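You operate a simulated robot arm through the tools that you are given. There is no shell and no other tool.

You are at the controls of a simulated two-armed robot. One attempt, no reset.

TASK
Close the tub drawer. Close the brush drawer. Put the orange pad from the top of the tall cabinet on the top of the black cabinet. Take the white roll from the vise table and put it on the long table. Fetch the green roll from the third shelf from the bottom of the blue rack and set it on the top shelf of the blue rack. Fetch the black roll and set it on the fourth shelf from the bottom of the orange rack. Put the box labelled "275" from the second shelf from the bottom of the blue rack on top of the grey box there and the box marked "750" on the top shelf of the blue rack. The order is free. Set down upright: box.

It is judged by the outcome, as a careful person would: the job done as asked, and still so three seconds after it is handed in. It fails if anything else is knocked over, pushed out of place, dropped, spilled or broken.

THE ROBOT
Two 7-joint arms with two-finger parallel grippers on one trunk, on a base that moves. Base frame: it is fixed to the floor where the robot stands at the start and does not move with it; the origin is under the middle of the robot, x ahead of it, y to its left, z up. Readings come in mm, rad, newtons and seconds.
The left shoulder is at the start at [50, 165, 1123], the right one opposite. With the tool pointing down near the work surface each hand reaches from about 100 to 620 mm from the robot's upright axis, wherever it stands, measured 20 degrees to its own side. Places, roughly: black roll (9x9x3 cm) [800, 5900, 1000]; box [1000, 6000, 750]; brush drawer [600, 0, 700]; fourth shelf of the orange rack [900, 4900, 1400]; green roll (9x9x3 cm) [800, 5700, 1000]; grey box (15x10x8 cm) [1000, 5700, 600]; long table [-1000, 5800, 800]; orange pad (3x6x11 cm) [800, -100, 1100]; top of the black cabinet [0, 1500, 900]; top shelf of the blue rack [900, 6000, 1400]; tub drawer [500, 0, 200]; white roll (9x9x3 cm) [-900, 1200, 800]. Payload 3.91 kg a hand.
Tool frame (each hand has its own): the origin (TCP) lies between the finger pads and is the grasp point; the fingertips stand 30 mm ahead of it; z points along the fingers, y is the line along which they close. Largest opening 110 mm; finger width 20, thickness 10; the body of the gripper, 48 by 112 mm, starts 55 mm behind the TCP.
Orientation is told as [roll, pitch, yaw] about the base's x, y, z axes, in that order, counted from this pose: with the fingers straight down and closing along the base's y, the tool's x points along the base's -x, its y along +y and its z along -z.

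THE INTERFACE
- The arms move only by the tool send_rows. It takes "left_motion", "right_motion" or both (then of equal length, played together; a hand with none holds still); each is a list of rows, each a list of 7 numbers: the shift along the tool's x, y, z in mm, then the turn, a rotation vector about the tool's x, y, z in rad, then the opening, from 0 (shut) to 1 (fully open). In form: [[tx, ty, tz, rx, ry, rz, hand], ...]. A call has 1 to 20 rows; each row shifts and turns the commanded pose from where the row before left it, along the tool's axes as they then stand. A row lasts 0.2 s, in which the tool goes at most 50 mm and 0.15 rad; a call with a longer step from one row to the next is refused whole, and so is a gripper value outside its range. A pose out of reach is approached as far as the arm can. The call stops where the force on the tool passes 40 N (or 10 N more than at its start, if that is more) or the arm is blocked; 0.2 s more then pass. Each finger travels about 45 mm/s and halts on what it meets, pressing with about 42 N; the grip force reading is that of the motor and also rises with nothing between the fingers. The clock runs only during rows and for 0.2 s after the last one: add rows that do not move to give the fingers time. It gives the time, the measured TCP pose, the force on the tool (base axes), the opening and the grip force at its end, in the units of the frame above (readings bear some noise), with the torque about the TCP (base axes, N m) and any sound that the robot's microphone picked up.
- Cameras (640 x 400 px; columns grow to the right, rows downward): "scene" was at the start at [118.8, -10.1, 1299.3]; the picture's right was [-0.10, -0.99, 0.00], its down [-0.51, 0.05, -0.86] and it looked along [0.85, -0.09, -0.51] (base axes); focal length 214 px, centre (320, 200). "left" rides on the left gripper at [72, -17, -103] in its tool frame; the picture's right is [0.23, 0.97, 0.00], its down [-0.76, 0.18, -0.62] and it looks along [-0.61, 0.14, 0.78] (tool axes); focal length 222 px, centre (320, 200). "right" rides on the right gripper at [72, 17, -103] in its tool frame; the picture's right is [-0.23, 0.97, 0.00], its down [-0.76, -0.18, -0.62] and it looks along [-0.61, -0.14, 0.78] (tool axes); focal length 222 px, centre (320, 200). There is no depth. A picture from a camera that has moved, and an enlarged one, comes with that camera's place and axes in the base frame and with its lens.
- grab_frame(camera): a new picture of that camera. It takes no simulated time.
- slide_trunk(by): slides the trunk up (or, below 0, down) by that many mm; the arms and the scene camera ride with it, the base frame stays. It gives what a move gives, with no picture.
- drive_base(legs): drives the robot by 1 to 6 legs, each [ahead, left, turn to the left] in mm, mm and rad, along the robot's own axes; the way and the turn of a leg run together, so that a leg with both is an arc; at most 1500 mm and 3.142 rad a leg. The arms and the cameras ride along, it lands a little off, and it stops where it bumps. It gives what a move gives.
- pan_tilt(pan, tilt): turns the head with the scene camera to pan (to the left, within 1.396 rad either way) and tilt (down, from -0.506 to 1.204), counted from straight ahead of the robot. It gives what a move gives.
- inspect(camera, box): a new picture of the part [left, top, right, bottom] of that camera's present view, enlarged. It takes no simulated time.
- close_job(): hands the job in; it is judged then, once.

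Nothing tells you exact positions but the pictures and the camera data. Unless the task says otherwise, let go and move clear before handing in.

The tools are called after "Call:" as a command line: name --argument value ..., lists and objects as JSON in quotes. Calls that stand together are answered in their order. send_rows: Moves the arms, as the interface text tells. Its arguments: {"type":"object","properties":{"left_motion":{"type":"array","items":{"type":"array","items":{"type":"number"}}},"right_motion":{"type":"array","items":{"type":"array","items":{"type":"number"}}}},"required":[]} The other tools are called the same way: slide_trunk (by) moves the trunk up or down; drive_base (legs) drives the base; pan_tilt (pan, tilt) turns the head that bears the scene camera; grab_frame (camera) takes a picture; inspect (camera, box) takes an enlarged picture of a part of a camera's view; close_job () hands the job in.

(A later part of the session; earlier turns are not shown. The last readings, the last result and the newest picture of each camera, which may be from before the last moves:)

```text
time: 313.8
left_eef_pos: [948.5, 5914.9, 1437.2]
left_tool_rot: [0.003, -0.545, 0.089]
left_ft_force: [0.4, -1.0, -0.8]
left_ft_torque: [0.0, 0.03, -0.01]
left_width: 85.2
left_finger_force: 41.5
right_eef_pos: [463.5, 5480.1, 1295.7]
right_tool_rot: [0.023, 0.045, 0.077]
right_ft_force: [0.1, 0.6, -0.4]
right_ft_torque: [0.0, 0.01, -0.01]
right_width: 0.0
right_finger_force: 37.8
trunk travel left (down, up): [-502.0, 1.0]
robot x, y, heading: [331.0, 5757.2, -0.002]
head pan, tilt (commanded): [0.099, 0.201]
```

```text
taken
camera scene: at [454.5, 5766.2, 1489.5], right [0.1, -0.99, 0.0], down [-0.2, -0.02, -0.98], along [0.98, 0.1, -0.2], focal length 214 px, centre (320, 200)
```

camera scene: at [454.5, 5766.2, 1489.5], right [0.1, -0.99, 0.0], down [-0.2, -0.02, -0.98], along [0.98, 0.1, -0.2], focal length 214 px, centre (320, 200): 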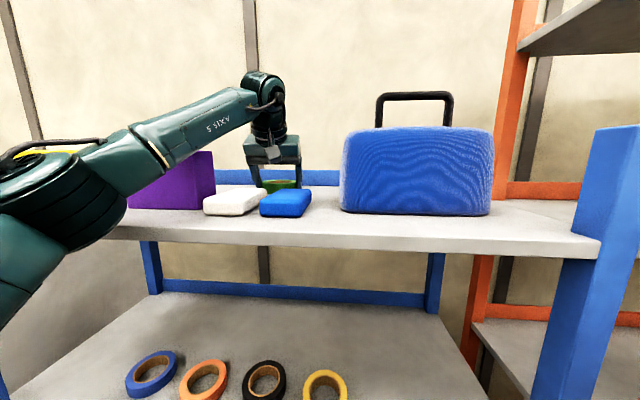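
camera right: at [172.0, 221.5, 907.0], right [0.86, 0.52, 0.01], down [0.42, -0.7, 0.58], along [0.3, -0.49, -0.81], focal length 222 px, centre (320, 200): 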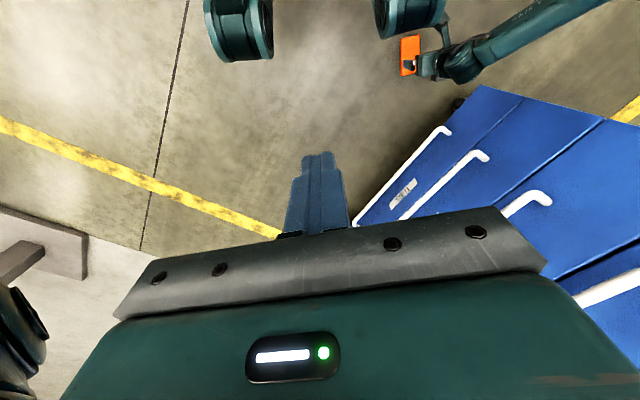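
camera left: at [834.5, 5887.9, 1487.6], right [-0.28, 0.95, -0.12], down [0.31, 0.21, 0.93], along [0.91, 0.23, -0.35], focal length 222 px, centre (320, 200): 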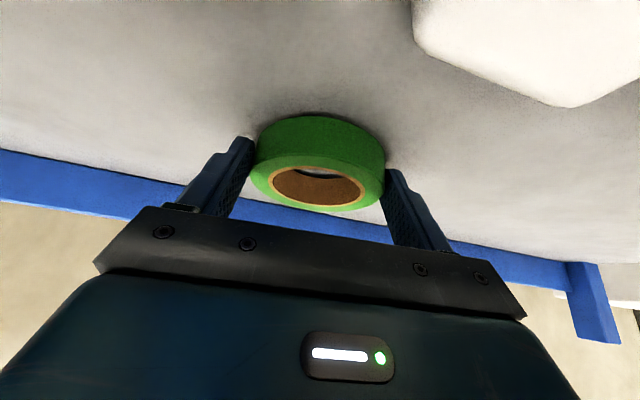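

Call:
send_rows --left_motion '[[1.3, 0, 2.1, 0, 0, 0, 0.4], [1.3, 0, 2.1, 0, 0, 0, 0.4]]'

Call:
send_rows --left_motion '[[1.0, 0, 1.7, 0, 0, 0, 0.4], [1.0, 0, 1.7, 0, 0, 0, 0.4]]'

```text
time: 314.4
left_eef_pos: [947.5, 5916.1, 1432.5]
left_tool_rot: [-0.001, -0.547, 0.093]
left_ft_force: [1.1, 0.7, 4.3]
left_ft_torque: [0.06, 0.03, -0.02]
left_width: 85.6
left_finger_force: 42.0
right_eef_pos: [463.6, 5480.2, 1295.8]
right_tool_rot: [0.025, 0.045, 0.077]
right_ft_force: [-1.1, 0.1, 0.0]
right_ft_torque: [0.02, -0.02, 0.03]
right_width: 0.0
right_finger_force: 37.4
trunk travel left (down, up): [-502.0, 1.0]
robot x, y, heading: [334.4, 5758.6, 0.004]
head pan, tilt (commanded): [0.099, 0.201]
```

```text
time: 315.0
left_eef_pos: [947.1, 5914.9, 1432.2]
left_tool_rot: [0.0, -0.556, 0.094]
left_ft_force: [6.3, 0.7, 23.5]
left_ft_torque: [0.01, 0.12, 0.14]
left_width: 85.5
left_finger_force: 41.8
right_eef_pos: [461.8, 5480.1, 1297.6]
right_tool_rot: [0.023, 0.044, 0.076]
right_ft_force: [0.0, -0.8, -0.1]
right_ft_torque: [0.01, 0.01, 0.01]
right_width: 0.0
right_finger_force: 37.6
trunk travel left (down, up): [-502.0, 1.0]
robot x, y, heading: [332.7, 5754.9, -0.003]
head pan, tilt (commanded): [0.099, 0.201]
```

The roll rests on the top shelf. Releasing and rising straight up.

Call:
send_rows --left_motion '[[-1.3, 0, -2.1, 0, 0, 0, 0.78], [0, 0, 0, 0, 0, 0, 0.84], [0, 0, 0, 0, 0, 0, 0.88], [0, 0, 0, 0, 0, 0, 0.88], [-5.2, 0, -8.6, 0, 0, 0, 0.88], [-10.4, 0, -17.1, 0, 0, 0, 0.88], [-13, 0, -21.4, 0, 0, 0, 0.88], [-15.6, 0, -25.7, 0, 0, 0, 0.88]]'

Call:
grab_frame --camera "left"

Call:
grab_frame --camera "scene"

```text
time: 316.8
left_eef_pos: [941.4, 5915.2, 1513.3]
left_tool_rot: [0.005, -0.547, 0.087]
left_ft_force: [-0.5, -0.1, 0.0]
left_ft_torque: [0.02, -0.02, 0.0]
left_width: 96.6
left_finger_force: 0.0
left hand out of reach, approached as far as the arm can: row 8
right_eef_pos: [463.0, 5479.4, 1295.6]
right_tool_rot: [0.023, 0.047, 0.077]
right_ft_force: [0.2, -0.2, -0.4]
right_ft_torque: [0.0, -0.01, -0.01]
right_width: 0.0
right_finger_force: 38.1
trunk travel left (down, up): [-502.0, 1.0]
robot x, y, heading: [331.4, 5758.2, 0.003]
head pan, tilt (commanded): [0.099, 0.201]
```

```text
taken
camera left: at [827.4, 5887.5, 1563.1], right [-0.28, 0.95, -0.12], down [0.31, 0.2, 0.93], along [0.91, 0.22, -0.35], focal length 222 px, centre (320, 200)
```

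left: 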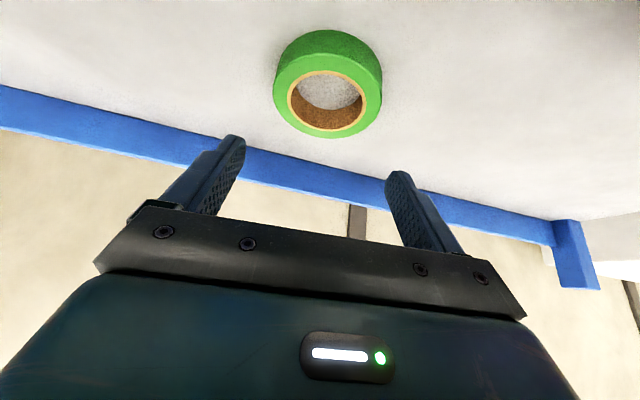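

```text
taken
camera scene: at [453.4, 5765.0, 1489.6], right [0.1, -1.0, 0.0], down [-0.2, -0.02, -0.98], along [0.98, 0.1, -0.2], focal length 214 px, centre (320, 200)
```

scene: 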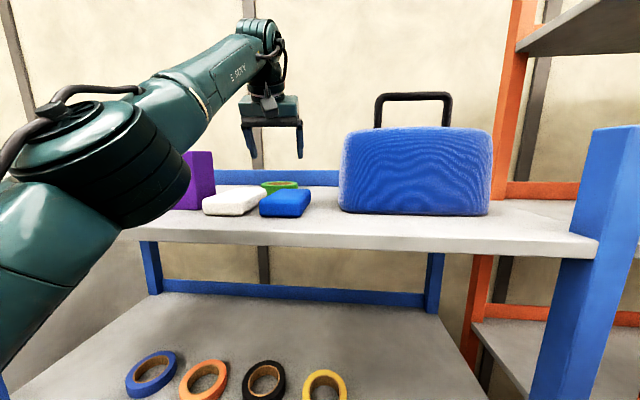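

The green roll is on the blue rack's top shelf. Now the black roll: I retract, back off, and lower the (still pitched) left hand in front of shelf 3.

Call:
send_rows --left_motion '[[20, 0, -12, 0, 0, 0, 1], [28.2, 0, -17.1, 0, 0, 0, 1], [28.2, 0, -17.1, 0, 0, 0, 1], [28.2, 0, -17.1, 0, 0, 0, 1], [28.2, 0, -17.1, 0, 0, 0, 1], [28.2, 0, -17.1, 0, 0, 0, 1], [28.2, 0, -17.1, 0, 0, 0, 1], [28.2, 0, -17.1, 0, 0, 0, 1], [20, 0, -12, 0, 0, 0, 1]]'

Call:
drive_base --legs '[[-135, 0, 0]]'

Call:
grab_frame --camera "scene"

```text
time: 318.8
left_eef_pos: [665.2, 5892.4, 1511.2]
left_tool_rot: [0.001, -0.547, 0.091]
left_ft_force: [-0.6, -0.1, -0.6]
left_ft_torque: [-0.01, 0.05, 0.0]
left_width: 110.3
left_finger_force: 0.0
right_eef_pos: [463.2, 5480.3, 1296.3]
right_tool_rot: [0.022, 0.047, 0.077]
right_ft_force: [-0.2, 0.9, 0.1]
right_ft_torque: [-0.01, 0.02, -0.05]
right_width: 0.1
right_finger_force: 37.8
trunk travel left (down, up): [-502.0, 1.0]
robot x, y, heading: [331.6, 5758.0, 0.003]
head pan, tilt (commanded): [0.099, 0.201]
```

```text
time: 320.1
left_eef_pos: [530.4, 5892.8, 1513.0]
left_tool_rot: [0.0, -0.545, 0.091]
left_ft_force: [-0.7, 0.1, 0.9]
left_ft_torque: [0.01, -0.02, 0.02]
left_width: 110.0
left_finger_force: 0.0
right_eef_pos: [326.5, 5479.3, 1296.6]
right_tool_rot: [0.023, 0.047, 0.077]
right_ft_force: [-0.7, 0.7, 0.2]
right_ft_torque: [-0.01, 0.0, -0.02]
right_width: 0.4
right_finger_force: 37.3
trunk travel left (down, up): [-502.0, 1.0]
robot x, y, heading: [195.0, 5761.2, 0.001]
head pan, tilt (commanded): [0.099, 0.201]
```

```text
taken
camera scene: at [317.9, 5766.1, 1489.6], right [0.1, -1.0, 0.0], down [-0.2, -0.02, -0.98], along [0.98, 0.1, -0.2], focal length 214 px, centre (320, 200)
```

scene: 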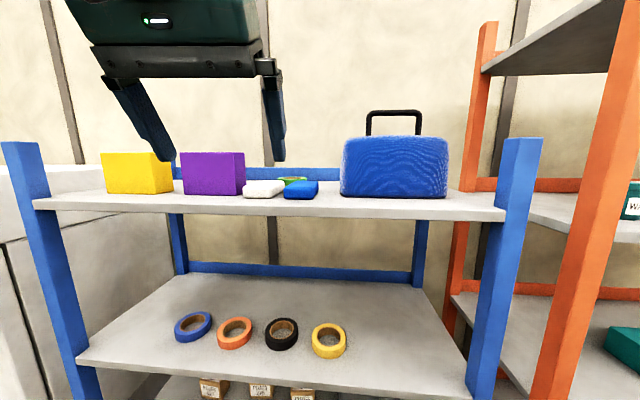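

Call:
send_rows --left_motion '[[22, 0, 36.2, 0, 0, 0, 1], [22, 0, 36.2, 0, 0, 0, 1], [22, 0, 36.2, 0, 0, 0, 1], [22, 0, 36.2, 0, 0, 0, 1], [22, 0, 36.2, 0, 0, 0, 1], [22, 0, 36.2, 0, 0, 0, 1], [22, 0, 36.2, 0, 0, 0, 1], [22, 0, 36.2, 0, 0, 0, 1], [22, 0, 36.2, 0, 0, 0, 1], [22, 0, 36.2, 0, 0, 0, 1]]'

Call:
drive_base --legs '[[120, 0, 0]]'

Call:
pan_tilt --pan 0.3 --tilt 0.5

Call:
grab_frame --camera "left"

Call:
grab_frame --camera "scene"

```text
time: 322.3
left_eef_pos: [545.6, 5887.0, 1091.0]
left_tool_rot: [0.0, -0.549, 0.092]
left_ft_force: [0.0, -0.2, 0.5]
left_ft_torque: [0.02, 0.02, 0.03]
left_width: 109.8
left_finger_force: 0.1
left hand out of reach, approached as far as the arm can: row 8, 9
right_eef_pos: [327.4, 5480.5, 1296.5]
right_tool_rot: [0.022, 0.044, 0.077]
right_ft_force: [-0.4, 0.3, 0.1]
right_ft_torque: [0.02, 0.0, 0.0]
right_width: 0.0
right_finger_force: 37.8
trunk travel left (down, up): [-502.0, 1.0]
robot x, y, heading: [195.1, 5760.5, -0.0]
head pan, tilt (commanded): [0.099, 0.201]
```

```text
time: 323.5
left_eef_pos: [662.7, 5886.7, 1089.9]
left_tool_rot: [0.001, -0.546, 0.09]
left_ft_force: [-0.4, 0.0, -0.7]
left_ft_torque: [0.0, 0.04, -0.01]
left_width: 110.4
left_finger_force: 0.0
right_eef_pos: [446.3, 5480.9, 1296.5]
right_tool_rot: [0.024, 0.047, 0.078]
right_ft_force: [0.7, 0.0, -0.1]
right_ft_torque: [0.02, 0.02, 0.01]
right_width: 0.0
right_finger_force: 37.9
trunk travel left (down, up): [-502.0, 1.0]
robot x, y, heading: [318.4, 5756.4, -0.003]
head pan, tilt (commanded): [0.099, 0.201]
```

```text
time: 324.3
left_eef_pos: [663.7, 5887.6, 1091.1]
left_tool_rot: [0.0, -0.546, 0.092]
left_ft_force: [-1.1, 0.5, 0.8]
left_ft_torque: [-0.02, 0.02, 0.05]
left_width: 110.1
left_finger_force: 0.0
right_eef_pos: [446.2, 5480.4, 1295.8]
right_tool_rot: [0.025, 0.046, 0.077]
right_ft_force: [0.1, 0.5, 0.3]
right_ft_torque: [-0.01, 0.01, 0.0]
right_width: 0.0
right_finger_force: 37.2
trunk travel left (down, up): [-502.0, 1.0]
robot x, y, heading: [312.1, 5760.6, 0.002]
head pan, tilt (commanded): [0.3, 0.499]
```

```text
taken
camera left: at [549.5, 5859.9, 1141.3], right [-0.28, 0.95, -0.12], down [0.31, 0.21, 0.93], along [0.91, 0.23, -0.35], focal length 222 px, centre (320, 200)
```

left: 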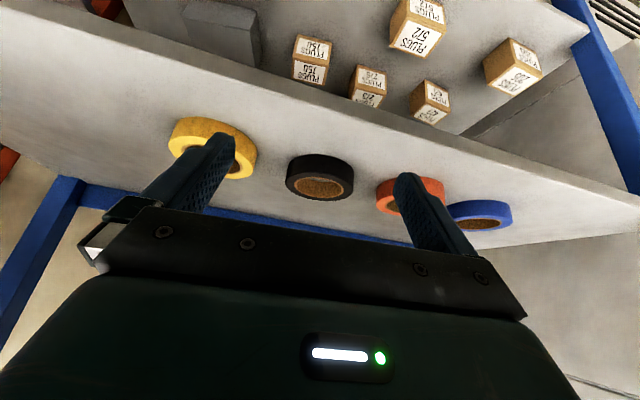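

```text
taken
camera scene: at [431.2, 5783.8, 1461.9], right [0.3, -0.96, 0.0], down [-0.46, -0.14, -0.88], along [0.84, 0.26, -0.48], focal length 214 px, centre (320, 200)
```

scene: 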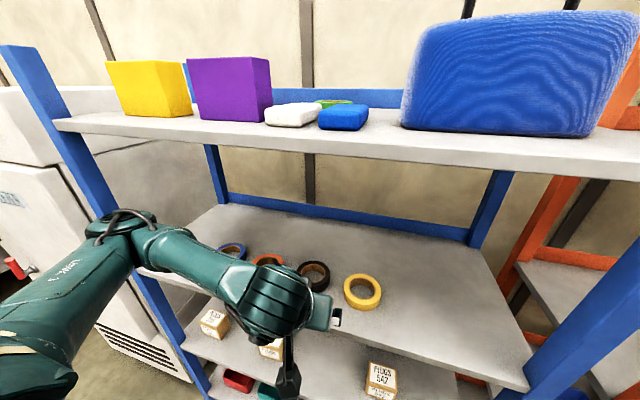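

Call:
send_rows --left_motion '[[-24.4, 4.3, 14.8, 0, 0, 0, 1], [-24.4, 4.3, 14.8, 0, 0, 0, 1], [-24.4, 4.3, 14.8, 0, 0, 0, 1], [-24.4, 4.3, 14.8, 0, 0, 0, 1], [5.2, 0, 8.6, 0, 0, 0, 1], [5.2, 0, 8.6, 0, 0, 0, 1]]'

Call:
grab_frame --camera "left"

Call:
inspect --camera "scene" --box '[200, 220, 440, 370]'

```text
time: 325.7
left_eef_pos: [776.7, 5914.9, 1071.2]
left_tool_rot: [0.001, -0.546, 0.09]
left_ft_force: [1.2, 0.0, -0.2]
left_ft_torque: [0.02, 0.01, 0.01]
left_width: 110.2
left_finger_force: 0.0
right_eef_pos: [444.9, 5479.7, 1296.2]
right_tool_rot: [0.022, 0.045, 0.077]
right_ft_force: [0.8, -0.1, -1.1]
right_ft_torque: [-0.01, 0.05, -0.01]
right_width: 0.2
right_finger_force: 37.9
trunk travel left (down, up): [-502.0, 1.0]
robot x, y, heading: [315.4, 5759.1, -0.002]
head pan, tilt (commanded): [0.3, 0.499]
```

```text
taken
camera left: at [663.2, 5887.7, 1121.4], right [-0.28, 0.95, -0.12], down [0.31, 0.21, 0.93], along [0.91, 0.23, -0.35], focal length 222 px, centre (320, 200)
```

left: 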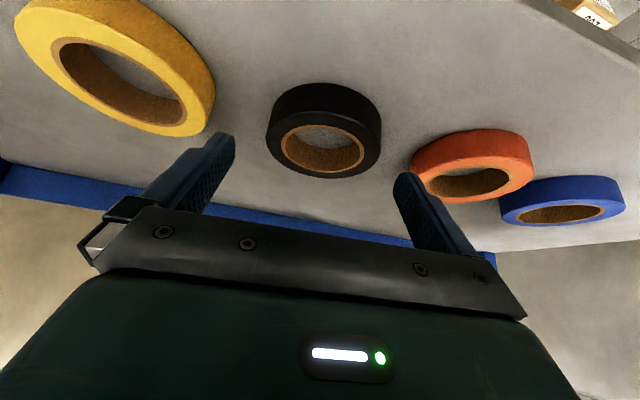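

```text
2.67 times, centred on (320, 295) of scene
camera zoom: at [431.5, 5783.9, 1461.8], right [0.3, -0.96, 0.0], down [-0.46, -0.14, -0.88], along [0.84, 0.26, -0.48], focal length 572 px, centre (320, -53)
```

zoom: 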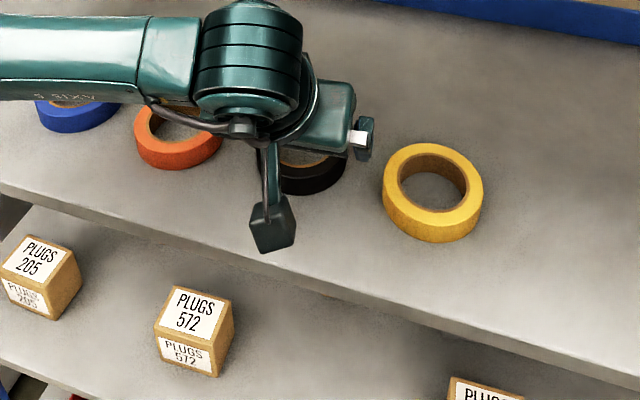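

Call:
send_rows --left_motion '[[-13.3, 1.7, 8, 0, 0, 0, 1], [7.8, 0, 12.8, 0, 0, 0, 1], [6.2, 0, 10.2, 0, 0, 0, 1], [3.1, 0, 5.1, 0, 0, 0, 1], [0, 0, 0, 0, 0, 0, 1]]'

Call:
grab_frame --camera "left"

```text
time: 326.9
left_eef_pos: [791.2, 5919.1, 1038.3]
left_tool_rot: [-0.001, -0.546, 0.09]
left_ft_force: [-0.7, -0.2, 0.5]
left_ft_torque: [0.0, 0.03, 0.06]
left_width: 109.5
left_finger_force: 0.1
right_eef_pos: [446.2, 5481.9, 1296.0]
right_tool_rot: [0.024, 0.046, 0.075]
right_ft_force: [0.4, 0.3, -0.5]
right_ft_torque: [0.01, 0.01, -0.01]
right_width: 0.0
right_finger_force: 37.7
trunk travel left (down, up): [-502.0, 1.0]
robot x, y, heading: [314.2, 5758.9, -0.007]
head pan, tilt (commanded): [0.3, 0.499]
```

```text
taken
camera left: at [676.6, 5890.9, 1089.3], right [-0.28, 0.95, -0.12], down [0.31, 0.21, 0.93], along [0.91, 0.23, -0.35], focal length 222 px, centre (320, 200)
```

left: 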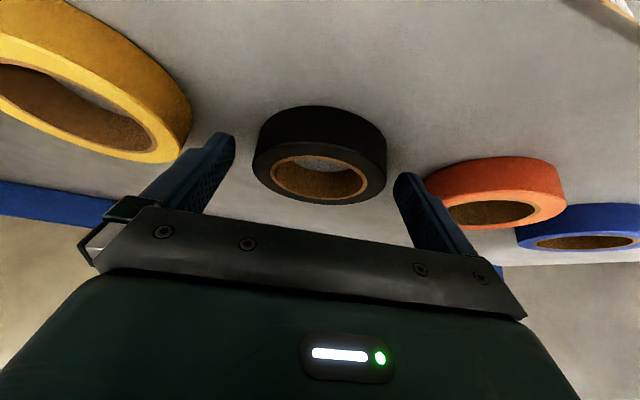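

Call:
send_rows --left_motion '[[2.1, 0, 3.4, 0, 0, 0, 1], [0, 0, 0, 0, 0, 0, 0.9], [0, 0, 0, 0, 0, 0, 0.8], [0, 0, 0, 0, 0, 0, 0.6], [0, 0, 0, 0, 0, 0, 0.4], [0, 0, 0, 0, 0, 0, 0.4]]'

Call:
grab_frame --camera "left"

```text
time: 328.3
left_eef_pos: [789.5, 5918.5, 1036.2]
left_tool_rot: [0.001, -0.547, 0.09]
left_ft_force: [-0.1, 0.1, -0.4]
left_ft_torque: [-0.04, -0.03, -0.01]
left_width: 87.7
left_finger_force: 42.0
right_eef_pos: [446.8, 5481.2, 1296.9]
right_tool_rot: [0.025, 0.046, 0.077]
right_ft_force: [-0.5, -0.3, -0.1]
right_ft_torque: [0.01, 0.04, -0.04]
right_width: 0.1
right_finger_force: 37.8
trunk travel left (down, up): [-502.0, 1.0]
robot x, y, heading: [311.6, 5756.9, -0.003]
head pan, tilt (commanded): [0.3, 0.499]
```

```text
taken
camera left: at [676.8, 5890.8, 1085.2], right [-0.28, 0.95, -0.12], down [0.31, 0.21, 0.93], along [0.91, 0.23, -0.35], focal length 222 px, centre (320, 200)
```

left: 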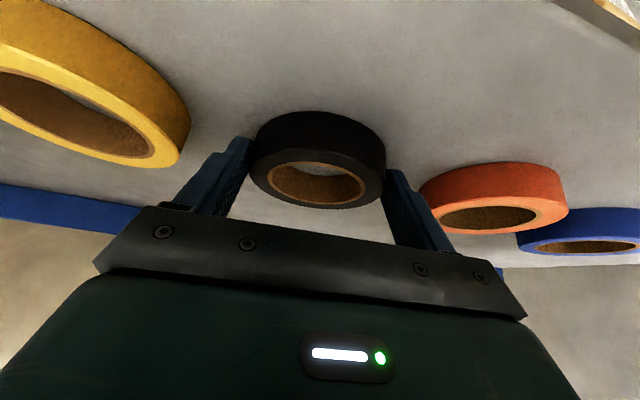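

Black roll gripped. Lifting it, then backing the base straight out.

Call:
send_rows --left_motion '[[-4, 0, -6.8, 0, 0, 0, 0.4], [-7.8, 0, -12.8, 0, 0, 0, 0.4], [-13, 0, -21.4, 0, 0, 0, 0.4], [-5.2, 0, -8.6, 0, 0, 0, 0.4]]'

Call:
drive_base --legs '[[-200, 0, 0]]'

Call:
grab_frame --camera "left"

Call:
grab_frame --camera "scene"

```text
time: 329.3
left_eef_pos: [790.7, 5918.2, 1091.6]
left_tool_rot: [0.0, -0.548, 0.092]
left_ft_force: [-0.1, -0.6, 0.0]
left_ft_torque: [0.02, 0.02, 0.02]
left_width: 87.8
left_finger_force: 41.6
right_eef_pos: [445.9, 5480.9, 1296.0]
right_tool_rot: [0.023, 0.046, 0.078]
right_ft_force: [0.0, 0.7, 0.2]
right_ft_torque: [0.0, 0.01, 0.0]
right_width: 0.1
right_finger_force: 37.2
trunk travel left (down, up): [-502.0, 1.0]
robot x, y, heading: [317.3, 5756.1, -0.002]
head pan, tilt (commanded): [0.3, 0.499]
```

```text
time: 330.9
left_eef_pos: [593.3, 5915.3, 1092.1]
left_tool_rot: [0.0, -0.546, 0.085]
left_ft_force: [0.1, 0.1, -0.5]
left_ft_torque: [-0.02, 0.0, 0.02]
left_width: 87.5
left_finger_force: 42.2
right_eef_pos: [245.6, 5479.6, 1295.2]
right_tool_rot: [0.023, 0.045, 0.073]
right_ft_force: [-0.1, 0.6, 0.4]
right_ft_torque: [-0.01, 0.03, -0.03]
right_width: 0.0
right_finger_force: 37.6
trunk travel left (down, up): [-502.0, 1.0]
robot x, y, heading: [116.9, 5756.9, -0.003]
head pan, tilt (commanded): [0.3, 0.499]
```

```text
taken
camera left: at [479.5, 5889.0, 1142.0], right [-0.28, 0.95, -0.12], down [0.31, 0.2, 0.93], along [0.91, 0.22, -0.35], focal length 222 px, centre (320, 200)
```

left: 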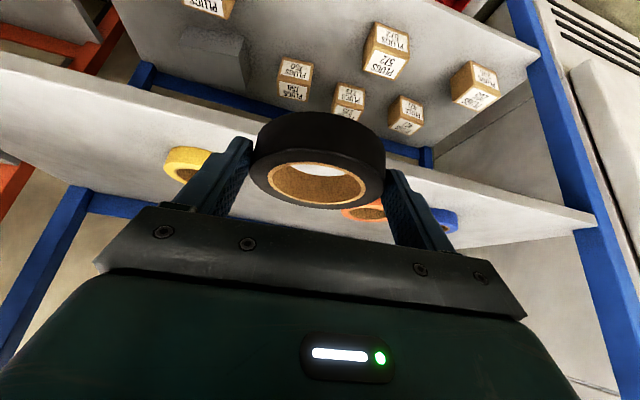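

```text
taken
camera scene: at [232.8, 5783.7, 1461.9], right [0.29, -0.96, 0.0], down [-0.46, -0.14, -0.88], along [0.84, 0.26, -0.48], focal length 214 px, centre (320, 200)
```

scene: 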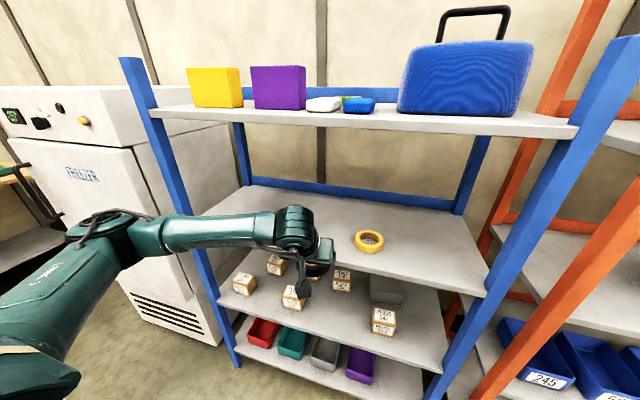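

Black roll out. Raising it and moving right to the orange rack.

Call:
send_rows --left_motion '[[-12, 0, -20, 0, 0, 0, 0.4], [-21.8, 0, -35.9, 0, 0, 0, 0.4], [-21.8, 0, -35.9, 0, 0, 0, 0.4], [-21.8, 0, -35.9, 0, 0, 0, 0.4], [-21.8, 0, -35.9, 0, 0, 0, 0.4], [-21.8, 0, -35.9, 0, 0, 0, 0.4], [-21.8, 0, -35.9, 0, 0, 0, 0.4], [-21.8, 0, -35.9, 0, 0, 0, 0.4], [-21.8, 0, -35.9, 0, 0, 0, 0.4], [-10, 0, -18, 0, 0, 0, 0.4], [25.6, 0, -15.6, 0, 0, 0, 0.4], [25.6, 0, -15.6, 0, 0, 0, 0.4], [25.6, 0, -15.6, 0, 0, 0, 0.4], [25.6, 0, -15.6, 0, 0, 0, 0.4]]'

Call:
drive_base --legs '[[0, -400, 0]]'

Call:
drive_base --legs '[[0, -400, 0.005]]'

Call:
pan_tilt --pan 0.0 --tilt 0.25

Call:
grab_frame --camera "scene"

Call:
grab_frame --camera "left"

```text
time: 333.9
left_eef_pos: [472.0, 5905.5, 1471.2]
left_tool_rot: [-0.001, -0.546, 0.088]
left_ft_force: [0.4, -0.3, -0.2]
left_ft_torque: [0.0, 0.03, 0.02]
left_width: 87.3
left_finger_force: 42.3
right_eef_pos: [245.9, 5479.4, 1297.2]
right_tool_rot: [0.024, 0.044, 0.071]
right_ft_force: [0.5, 0.2, 0.6]
right_ft_torque: [0.02, 0.0, -0.03]
right_width: 0.2
right_finger_force: 37.9
trunk travel left (down, up): [-502.0, 1.0]
robot x, y, heading: [119.0, 5757.8, -0.002]
head pan, tilt (commanded): [0.3, 0.499]
```

```text
time: 338.0
left_eef_pos: [471.1, 5507.5, 1470.2]
left_tool_rot: [0.001, -0.546, 0.088]
left_ft_force: [-0.4, 0.6, -1.5]
left_ft_torque: [0.01, 0.0, 0.01]
left_width: 87.0
left_finger_force: 41.8
right_eef_pos: [245.0, 5083.1, 1296.5]
right_tool_rot: [0.024, 0.044, 0.072]
right_ft_force: [-0.3, 0.0, -0.4]
right_ft_torque: [0.05, 0.0, 0.0]
right_width: 0.0
right_finger_force: 37.4
trunk travel left (down, up): [-502.0, 1.0]
robot x, y, heading: [114.9, 5359.4, -0.008]
head pan, tilt (commanded): [0.3, 0.499]
```

```text
time: 342.1
left_eef_pos: [467.4, 5106.8, 1471.2]
left_tool_rot: [0.0, -0.545, 0.099]
left_ft_force: [0.0, 0.0, -1.1]
left_ft_torque: [0.0, 0.02, -0.01]
left_width: 86.3
left_finger_force: 42.5
right_eef_pos: [248.1, 4677.9, 1296.2]
right_tool_rot: [0.025, 0.046, 0.084]
right_ft_force: [0.0, -0.7, -0.6]
right_ft_torque: [0.0, 0.01, 0.01]
right_width: 0.0
right_finger_force: 37.7
trunk travel left (down, up): [-502.0, 1.0]
robot x, y, heading: [115.7, 4951.7, 0.012]
head pan, tilt (commanded): [0.3, 0.499]
```

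```text
time: 342.9
left_eef_pos: [469.4, 5106.7, 1471.1]
left_tool_rot: [0.0, -0.546, 0.097]
left_ft_force: [-0.1, -0.7, -0.6]
left_ft_torque: [0.0, 0.02, -0.01]
left_width: 86.4
left_finger_force: 42.4
right_eef_pos: [249.0, 4678.8, 1295.6]
right_tool_rot: [0.022, 0.045, 0.082]
right_ft_force: [-0.3, -0.3, -0.8]
right_ft_torque: [0.02, 0.02, 0.0]
right_width: 0.0
right_finger_force: 37.6
trunk travel left (down, up): [-502.0, 1.0]
robot x, y, heading: [116.2, 4956.8, 0.006]
head pan, tilt (commanded): [0.0, 0.25]
```

```text
taken
camera scene: at [238.5, 4955.3, 1484.9], right [0.01, -1.0, 0.0], down [-0.25, 0.0, -0.97], along [0.97, 0.01, -0.25], focal length 214 px, centre (320, 200)
```

scene: 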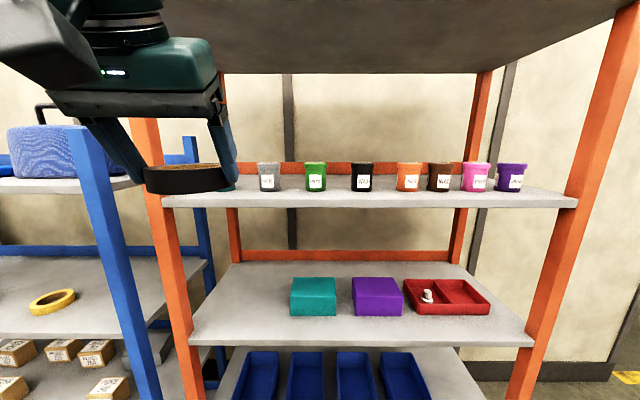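

```text
taken
camera left: at [356.1, 5079.1, 1521.6], right [-0.29, 0.95, -0.12], down [0.31, 0.21, 0.93], along [0.91, 0.23, -0.35], focal length 222 px, centre (320, 200)
```

left: 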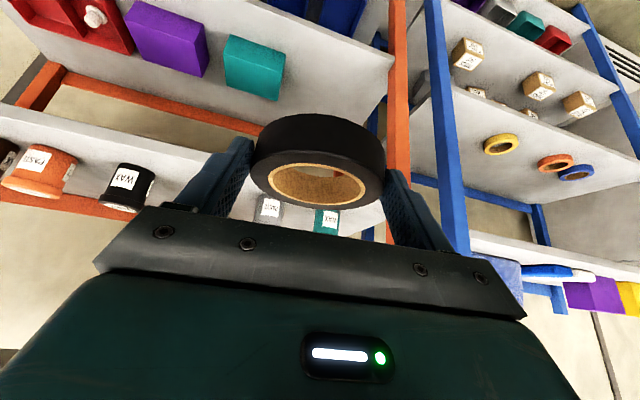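

Call:
inspect --camera "scene" --box '[150, 150, 390, 230]'

Call:
inspect --camera "scene" --box '[380, 150, 600, 230]'

Call:
inspect --camera "left" --box '[0, 120, 260, 260]'

```text
2.67 times, centred on (270, 190) of scene
camera zoom: at [238.5, 4955.3, 1484.9], right [0.01, -1.0, 0.0], down [-0.25, 0.0, -0.97], along [0.97, 0.01, -0.25], focal length 572 px, centre (453, 227)
```

zoom: 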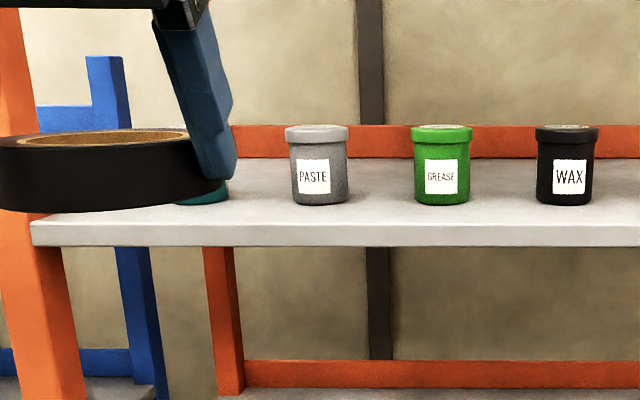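

```text
2.91 times, centred on (490, 190) of scene
camera zoom: at [238.5, 4955.3, 1484.9], right [0.01, -1.0, 0.0], down [-0.25, 0.0, -0.97], along [0.97, 0.01, -0.25], focal length 624 px, centre (-174, 229)
```

zoom: 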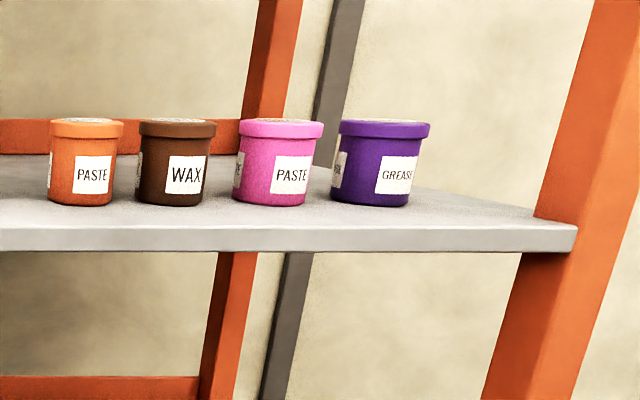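

```text
2.46 times, centred on (130, 190) of left
camera zoom: at [356.1, 5079.1, 1521.6], right [-0.29, 0.95, -0.12], down [0.31, 0.21, 0.93], along [0.91, 0.23, -0.35], focal length 547 px, centre (788, 225)
```

zoom: 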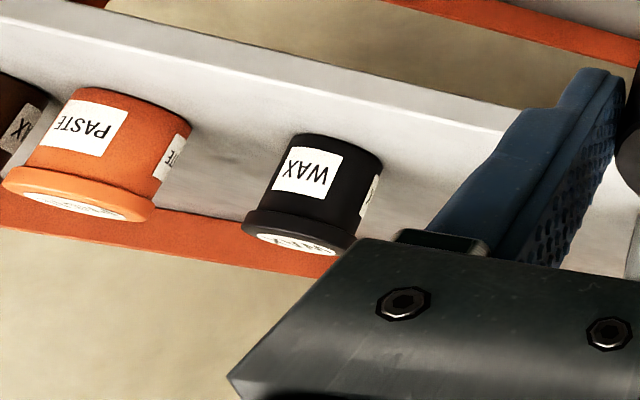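

The space behind the cups on orange shelf 4 (x≈845–1135, shelf z≈1367, cup tops ≈1442) is free, so I'll set the black roll there at ≈[905,4911], passing over the cups. Positioning the base.

Call:
send_rows --left_motion '[[-8.3, 0, -13.7, 0, 0, 0, 0.4], [-2, 0, -3.4, 0, 0, 0, 0.4]]'

Call:
drive_base --legs '[[0, -195, -0.005]]'

Call:
drive_base --legs '[[150, 0, 0]]'

Call:
grab_frame --camera "scene"

Call:
grab_frame --camera "left"

```text
time: 343.5
left_eef_pos: [469.5, 5107.2, 1491.6]
left_tool_rot: [0.001, -0.548, 0.099]
left_ft_force: [-0.7, -0.2, -0.7]
left_ft_torque: [0.02, 0.02, -0.02]
left_width: 86.7
left_finger_force: 42.1
right_eef_pos: [248.6, 4678.6, 1295.1]
right_tool_rot: [0.023, 0.044, 0.084]
right_ft_force: [0.2, -0.4, -0.6]
right_ft_torque: [0.04, 0.02, 0.03]
right_width: 0.1
right_finger_force: 37.8
trunk travel left (down, up): [-502.0, 1.0]
robot x, y, heading: [115.3, 4954.4, 0.006]
head pan, tilt (commanded): [0.0, 0.25]
```

```text
time: 345.8
left_eef_pos: [472.6, 4907.3, 1490.5]
left_tool_rot: [0.0, -0.545, 0.095]
left_ft_force: [-0.6, -0.1, -1.0]
left_ft_torque: [0.0, 0.02, -0.01]
left_width: 86.4
left_finger_force: 41.8
right_eef_pos: [248.5, 4481.4, 1296.0]
right_tool_rot: [0.024, 0.047, 0.079]
right_ft_force: [-0.3, 0.3, 0.1]
right_ft_torque: [0.01, -0.04, 0.0]
right_width: 0.1
right_finger_force: 37.5
trunk travel left (down, up): [-502.0, 1.0]
robot x, y, heading: [118.2, 4755.7, 0.001]
head pan, tilt (commanded): [0.0, 0.25]
```

```text
time: 347.2
left_eef_pos: [622.1, 4907.0, 1491.3]
left_tool_rot: [0.0, -0.545, 0.093]
left_ft_force: [0.3, 0.2, -0.7]
left_ft_torque: [0.01, 0.02, 0.01]
left_width: 86.3
left_finger_force: 42.2
right_eef_pos: [397.6, 4480.0, 1297.3]
right_tool_rot: [0.024, 0.046, 0.074]
right_ft_force: [0.1, -0.5, 0.1]
right_ft_torque: [0.0, 0.03, -0.02]
right_width: 0.0
right_finger_force: 37.4
trunk travel left (down, up): [-502.0, 1.0]
robot x, y, heading: [264.9, 4759.2, -0.004]
head pan, tilt (commanded): [0.0, 0.25]
```

```text
taken
camera scene: at [389.3, 4757.1, 1484.9], right [0.0, -1.0, 0.0], down [-0.25, 0.0, -0.97], along [0.97, 0.0, -0.25], focal length 214 px, centre (320, 200)
```

scene: 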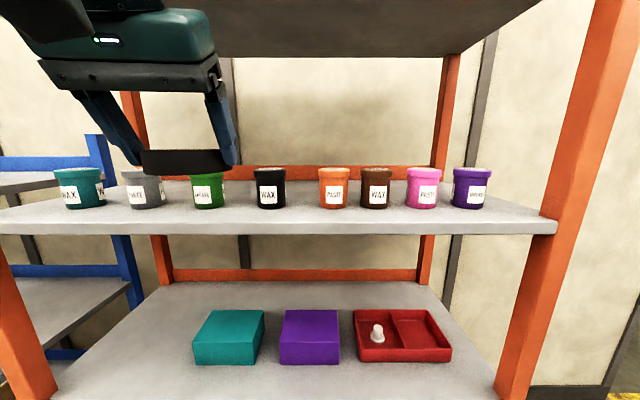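

```text
taken
camera left: at [508.3, 4879.6, 1541.1], right [-0.28, 0.95, -0.12], down [0.31, 0.21, 0.93], along [0.91, 0.23, -0.35], focal length 222 px, centre (320, 200)
```

left: 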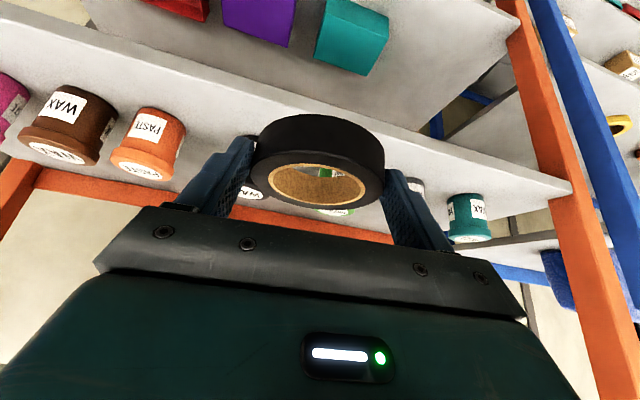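

Call:
send_rows --left_motion '[[-4.2, 0, -6.8, 0, 0, 0, 0.4]]'

Call:
drive_base --legs '[[75, 4, 0]]'

Call:
send_rows --left_motion '[[-15, 0, 9, 0, 0, 0, 0.4], [-22, 0, 13.4, 0, 0, 0, 0.4], [-22, 0, 13.4, 0, 0, 0, 0.4], [-22, 0, 13.4, 0, 0, 0, 0.4]]'

Call:
grab_frame --camera "scene"

Call:
grab_frame --camera "left"

```text
time: 347.6
left_eef_pos: [620.8, 4905.6, 1500.0]
left_tool_rot: [0.003, -0.547, 0.089]
left_ft_force: [-0.5, 0.3, -0.4]
left_ft_torque: [-0.02, -0.01, 0.01]
left_width: 86.1
left_finger_force: 41.5
right_eef_pos: [395.1, 4481.0, 1296.5]
right_tool_rot: [0.024, 0.044, 0.077]
right_ft_force: [-0.4, 0.0, -0.1]
right_ft_torque: [0.01, 0.02, 0.01]
right_width: 0.0
right_finger_force: 37.8
trunk travel left (down, up): [-502.0, 1.0]
robot x, y, heading: [263.9, 4761.3, -0.0]
head pan, tilt (commanded): [0.0, 0.25]
```

```text
time: 348.6
left_eef_pos: [696.8, 4911.6, 1499.0]
left_tool_rot: [-0.001, -0.546, 0.09]
left_ft_force: [0.1, -0.1, -1.3]
left_ft_torque: [0.01, 0.06, -0.02]
left_width: 86.2
left_finger_force: 41.5
right_eef_pos: [472.6, 4484.5, 1294.6]
right_tool_rot: [0.023, 0.046, 0.077]
right_ft_force: [0.7, 0.4, 1.3]
right_ft_torque: [0.03, 0.01, 0.0]
right_width: 0.0
right_finger_force: 37.3
trunk travel left (down, up): [-502.0, 1.0]
robot x, y, heading: [339.6, 4763.0, -0.003]
head pan, tilt (commanded): [0.0, 0.25]
```

```text
time: 349.6
left_eef_pos: [792.1, 4919.4, 1500.1]
left_tool_rot: [0.001, -0.547, 0.091]
left_ft_force: [0.0, 0.4, -1.4]
left_ft_torque: [0.0, 0.01, 0.01]
left_width: 86.0
left_finger_force: 42.4
right_eef_pos: [472.7, 4484.9, 1296.1]
right_tool_rot: [0.025, 0.047, 0.077]
right_ft_force: [0.2, -0.8, 0.5]
right_ft_torque: [0.01, 0.04, 0.0]
right_width: 0.1
right_finger_force: 37.7
trunk travel left (down, up): [-502.0, 1.0]
robot x, y, heading: [340.4, 4761.9, -0.001]
head pan, tilt (commanded): [0.0, 0.25]
```

```text
taken
camera scene: at [464.4, 4761.2, 1484.8], right [0.0, -1.0, 0.0], down [-0.25, 0.0, -0.97], along [0.97, 0.0, -0.25], focal length 214 px, centre (320, 200)
```

scene: 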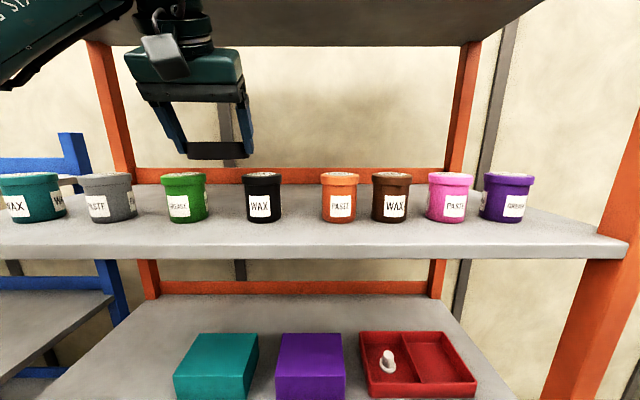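

```text
taken
camera left: at [677.3, 4891.3, 1550.0], right [-0.28, 0.95, -0.12], down [0.31, 0.21, 0.93], along [0.91, 0.23, -0.35], focal length 222 px, centre (320, 200)
```

left: 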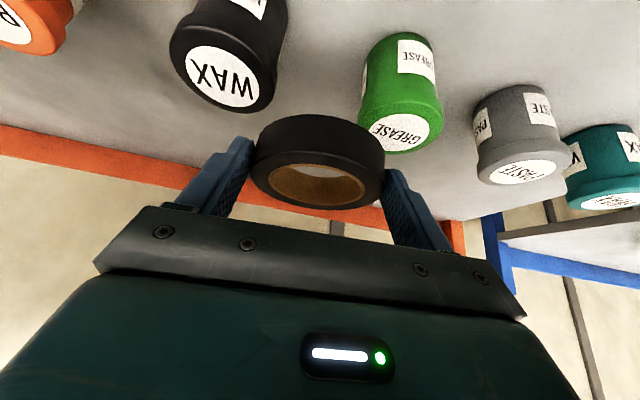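

Call:
send_rows --left_motion '[[-22.3, -3.3, 13.5, 0, 0, 0, 0.4], [-22.3, -3.3, 13.5, 0, 0, 0, 0.4], [-22.3, -3.3, 13.5, 0, 0, 0, 0.4], [-22.3, -3.3, 13.5, 0, 0, 0, 0.4]]'

Call:
grab_frame --camera "scene"

Call:
grab_frame --camera "left"

```text
time: 350.6
left_eef_pos: [896.0, 4915.4, 1498.6]
left_tool_rot: [0.001, -0.546, 0.092]
left_ft_force: [0.5, -0.4, -1.1]
left_ft_torque: [-0.02, 0.02, 0.03]
left_width: 86.0
left_finger_force: 41.9
right_eef_pos: [472.1, 4485.1, 1295.5]
right_tool_rot: [0.024, 0.046, 0.078]
right_ft_force: [0.3, -0.4, -0.2]
right_ft_torque: [0.03, 0.0, -0.01]
right_width: 0.1
right_finger_force: 38.2
trunk travel left (down, up): [-502.0, 1.0]
robot x, y, heading: [337.7, 4760.2, 0.0]
head pan, tilt (commanded): [0.0, 0.25]
```

```text
taken
camera scene: at [464.1, 4760.8, 1484.9], right [0.0, -1.0, 0.0], down [-0.25, 0.0, -0.97], along [0.97, 0.0, -0.25], focal length 214 px, centre (320, 200)
```

scene: 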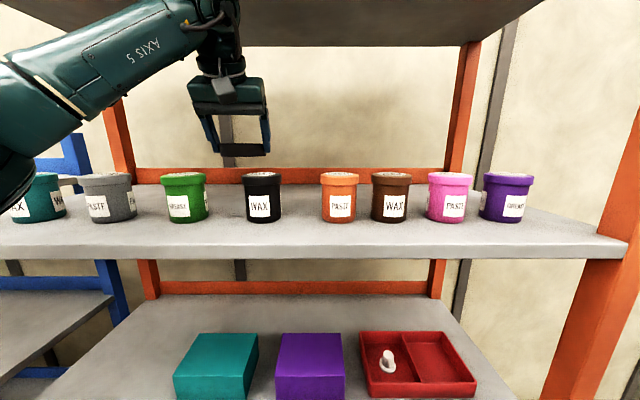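

```text
taken
camera left: at [781.6, 4888.6, 1548.7], right [-0.28, 0.95, -0.12], down [0.31, 0.21, 0.93], along [0.91, 0.23, -0.35], focal length 222 px, centre (320, 200)
```

left: 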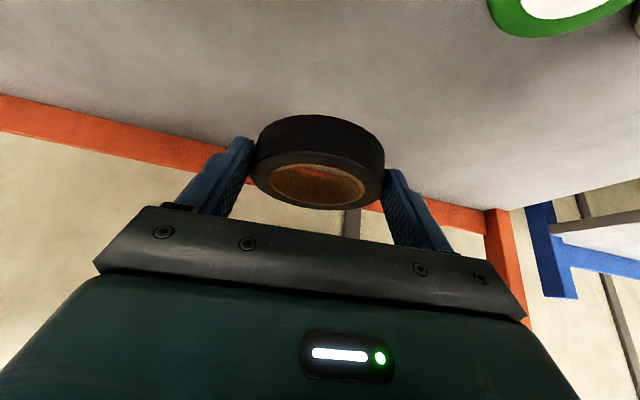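

Call:
send_rows --left_motion '[[7.8, 0, 12.8, 0, 0, 0, 0.4], [10.4, 0, 17.1, 0, 0, 0, 0.4], [10.4, 0, 17.1, 0, 0, 0, 0.4]]'

Call:
grab_frame --camera "scene"

Call:
grab_frame --camera "left"

```text
time: 351.4
left_eef_pos: [895.6, 4918.1, 1442.2]
left_tool_rot: [0.0, -0.546, 0.093]
left_ft_force: [0.4, 0.5, -0.1]
left_ft_torque: [0.01, 0.0, 0.02]
left_width: 86.0
left_finger_force: 41.7
right_eef_pos: [471.5, 4484.1, 1295.9]
right_tool_rot: [0.022, 0.045, 0.077]
right_ft_force: [0.4, 0.3, 0.3]
right_ft_torque: [0.02, 0.0, -0.01]
right_width: 0.0
right_finger_force: 37.4
trunk travel left (down, up): [-502.0, 1.0]
robot x, y, heading: [342.9, 4757.6, -0.0]
head pan, tilt (commanded): [0.0, 0.25]
```

```text
taken
camera scene: at [464.0, 4761.5, 1484.9], right [0.0, -1.0, 0.0], down [-0.25, 0.0, -0.97], along [0.97, 0.0, -0.25], focal length 214 px, centre (320, 200)
```

scene: 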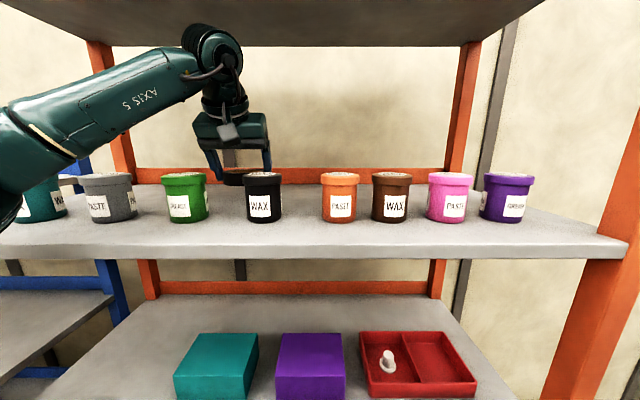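

```text
taken
camera left: at [781.6, 4889.7, 1492.9], right [-0.28, 0.95, -0.12], down [0.31, 0.21, 0.93], along [0.91, 0.23, -0.35], focal length 222 px, centre (320, 200)
```

left: 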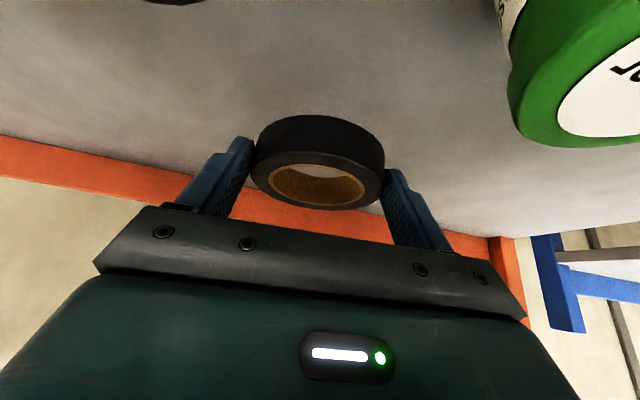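

The hand's camera stalk would come close to the black cup, so I shift 22 mm left and 15 mm further back (into the gap between green and black cups) before lowering.

Call:
send_rows --left_motion '[[-7.2, 10.3, 4.4, 0, 0, 0, 0.4], [-7.2, 10.3, 4.4, 0, 0, 0, 0.4], [5.2, 0, 8.6, 0, 0, 0, 0.4], [5.2, 0, 8.6, 0, 0, 0, 0.4]]'

Call:
inspect --camera "scene" --box '[120, 90, 320, 230]'

Call:
grab_frame --camera "left"

```text
time: 352.4
left_eef_pos: [911.1, 4938.8, 1423.4]
left_tool_rot: [0.002, -0.547, 0.091]
left_ft_force: [0.4, -0.1, -0.4]
left_ft_torque: [0.02, 0.01, -0.01]
left_width: 86.1
left_finger_force: 42.0
right_eef_pos: [471.8, 4485.1, 1296.2]
right_tool_rot: [0.024, 0.046, 0.079]
right_ft_force: [0.9, 0.0, 0.5]
right_ft_torque: [-0.02, 0.06, 0.0]
right_width: 0.1
right_finger_force: 37.3
trunk travel left (down, up): [-502.0, 1.0]
robot x, y, heading: [340.0, 4761.9, -0.001]
head pan, tilt (commanded): [0.0, 0.25]
```

```text
2.86 times, centred on (220, 160) of scene
camera zoom: at [463.8, 4761.4, 1484.9], right [0.0, -1.0, 0.0], down [-0.25, 0.0, -0.97], along [0.97, 0.0, -0.25], focal length 613 px, centre (606, 314)
```

zoom: 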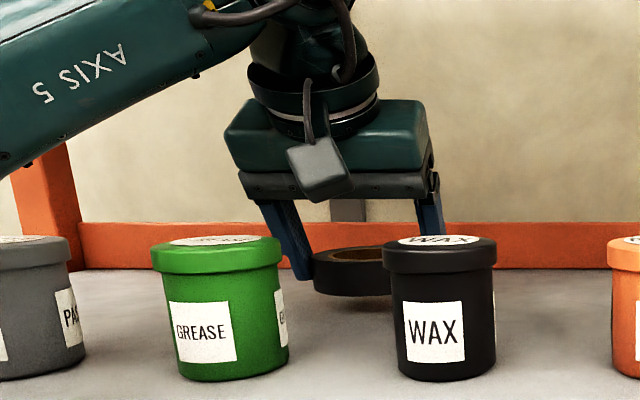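

```text
taken
camera left: at [797.7, 4910.9, 1474.2], right [-0.28, 0.95, -0.12], down [0.31, 0.21, 0.93], along [0.91, 0.23, -0.35], focal length 222 px, centre (320, 200)
```

left: 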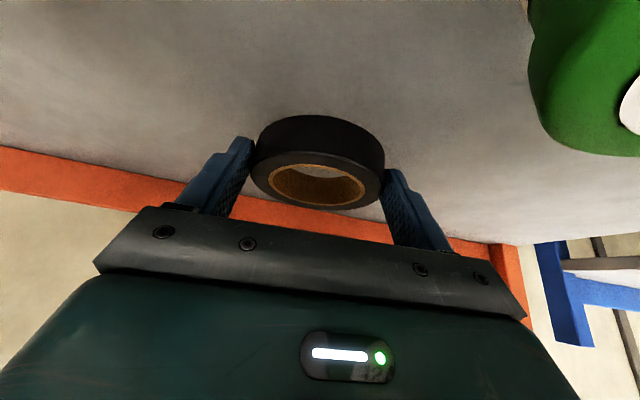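

Call:
send_rows --left_motion '[[3.1, 0, 5.1, 0, 0, 0, 0.4], [3.1, 0, 5.1, 0, 0, 0, 0.4], [1.6, 0, 2.6, 0, 0, 0, 0.4]]'

Call:
send_rows --left_motion '[[1.3, 0, 2.1, 0, 0, 0, 0.4], [1.3, 0, 2.1, 0, 0, 0, 0.4]]'

Call:
inspect --camera "scene" --box '[120, 90, 320, 230]'

```text
time: 353.2
left_eef_pos: [910.9, 4937.7, 1408.5]
left_tool_rot: [0.0, -0.547, 0.09]
left_ft_force: [0.3, -1.3, -0.3]
left_ft_torque: [0.01, 0.02, 0.02]
left_width: 85.7
left_finger_force: 41.5
right_eef_pos: [471.9, 4484.0, 1295.8]
right_tool_rot: [0.023, 0.046, 0.076]
right_ft_force: [0.3, -1.4, 0.3]
right_ft_torque: [0.02, 0.0, -0.02]
right_width: 0.4
right_finger_force: 38.0
trunk travel left (down, up): [-502.0, 1.0]
robot x, y, heading: [341.7, 4763.2, 0.002]
head pan, tilt (commanded): [0.0, 0.25]
```

```text
time: 353.9
left_eef_pos: [910.9, 4938.2, 1404.5]
left_tool_rot: [-0.002, -0.55, 0.093]
left_ft_force: [1.0, -0.8, 1.3]
left_ft_torque: [-0.02, 0.01, 0.01]
left_width: 85.7
left_finger_force: 42.4
right_eef_pos: [472.1, 4485.5, 1295.3]
right_tool_rot: [0.023, 0.045, 0.077]
right_ft_force: [0.3, 0.8, 0.2]
right_ft_torque: [-0.02, -0.01, 0.01]
right_width: 0.2
right_finger_force: 37.4
trunk travel left (down, up): [-502.0, 1.0]
robot x, y, heading: [340.6, 4763.2, -0.006]
head pan, tilt (commanded): [0.0, 0.25]
```

```text
2.86 times, centred on (220, 160) of scene
camera zoom: at [463.5, 4761.2, 1485.0], right [0.0, -1.0, 0.0], down [-0.25, 0.0, -0.97], along [0.97, 0.0, -0.25], focal length 613 px, centre (606, 314)
```

zoom: 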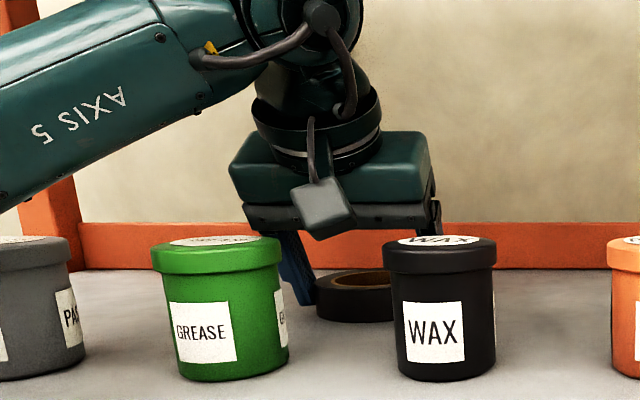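

Call:
send_rows --left_motion '[[1.0, 0, 1.7, 0, 0, 0, 0.4], [1.0, 0, 1.7, 0, 0, 0, 0.4]]'

Call:
grab_frame --camera "left"

Call:
grab_frame --camera "scene"

```text
time: 354.4
left_eef_pos: [909.1, 4936.6, 1404.9]
left_tool_rot: [-0.003, -0.555, 0.095]
left_ft_force: [8.4, 0.0, 21.9]
left_ft_torque: [-0.03, 0.04, 0.03]
left_width: 85.5
left_finger_force: 42.0
right_eef_pos: [470.0, 4484.1, 1296.7]
right_tool_rot: [0.026, 0.044, 0.077]
right_ft_force: [0.0, -0.7, 0.4]
right_ft_torque: [0.02, 0.01, -0.05]
right_width: 0.1
right_finger_force: 37.5
trunk travel left (down, up): [-502.0, 1.0]
robot x, y, heading: [342.1, 4761.9, 0.0]
head pan, tilt (commanded): [0.0, 0.25]
```

```text
taken
camera left: at [795.6, 4910.4, 1453.7], right [-0.28, 0.95, -0.12], down [0.3, 0.21, 0.93], along [0.91, 0.23, -0.35], focal length 222 px, centre (320, 200)
```

left: 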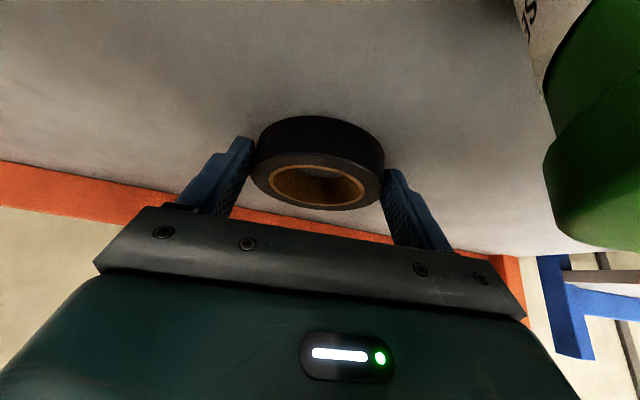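

```text
taken
camera scene: at [462.8, 4760.5, 1485.4], right [0.0, -1.0, 0.0], down [-0.25, 0.0, -0.97], along [0.97, 0.0, -0.25], focal length 214 px, centre (320, 200)
```

scene: 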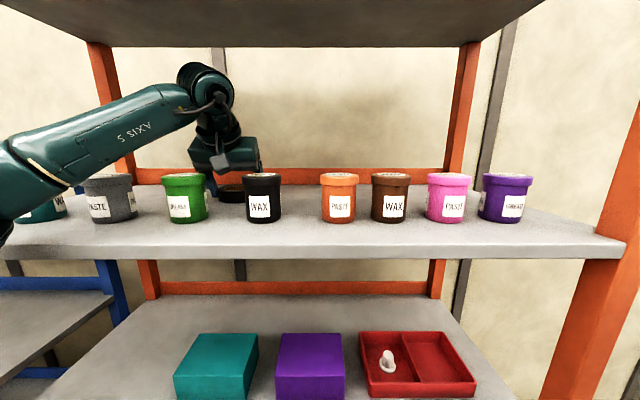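

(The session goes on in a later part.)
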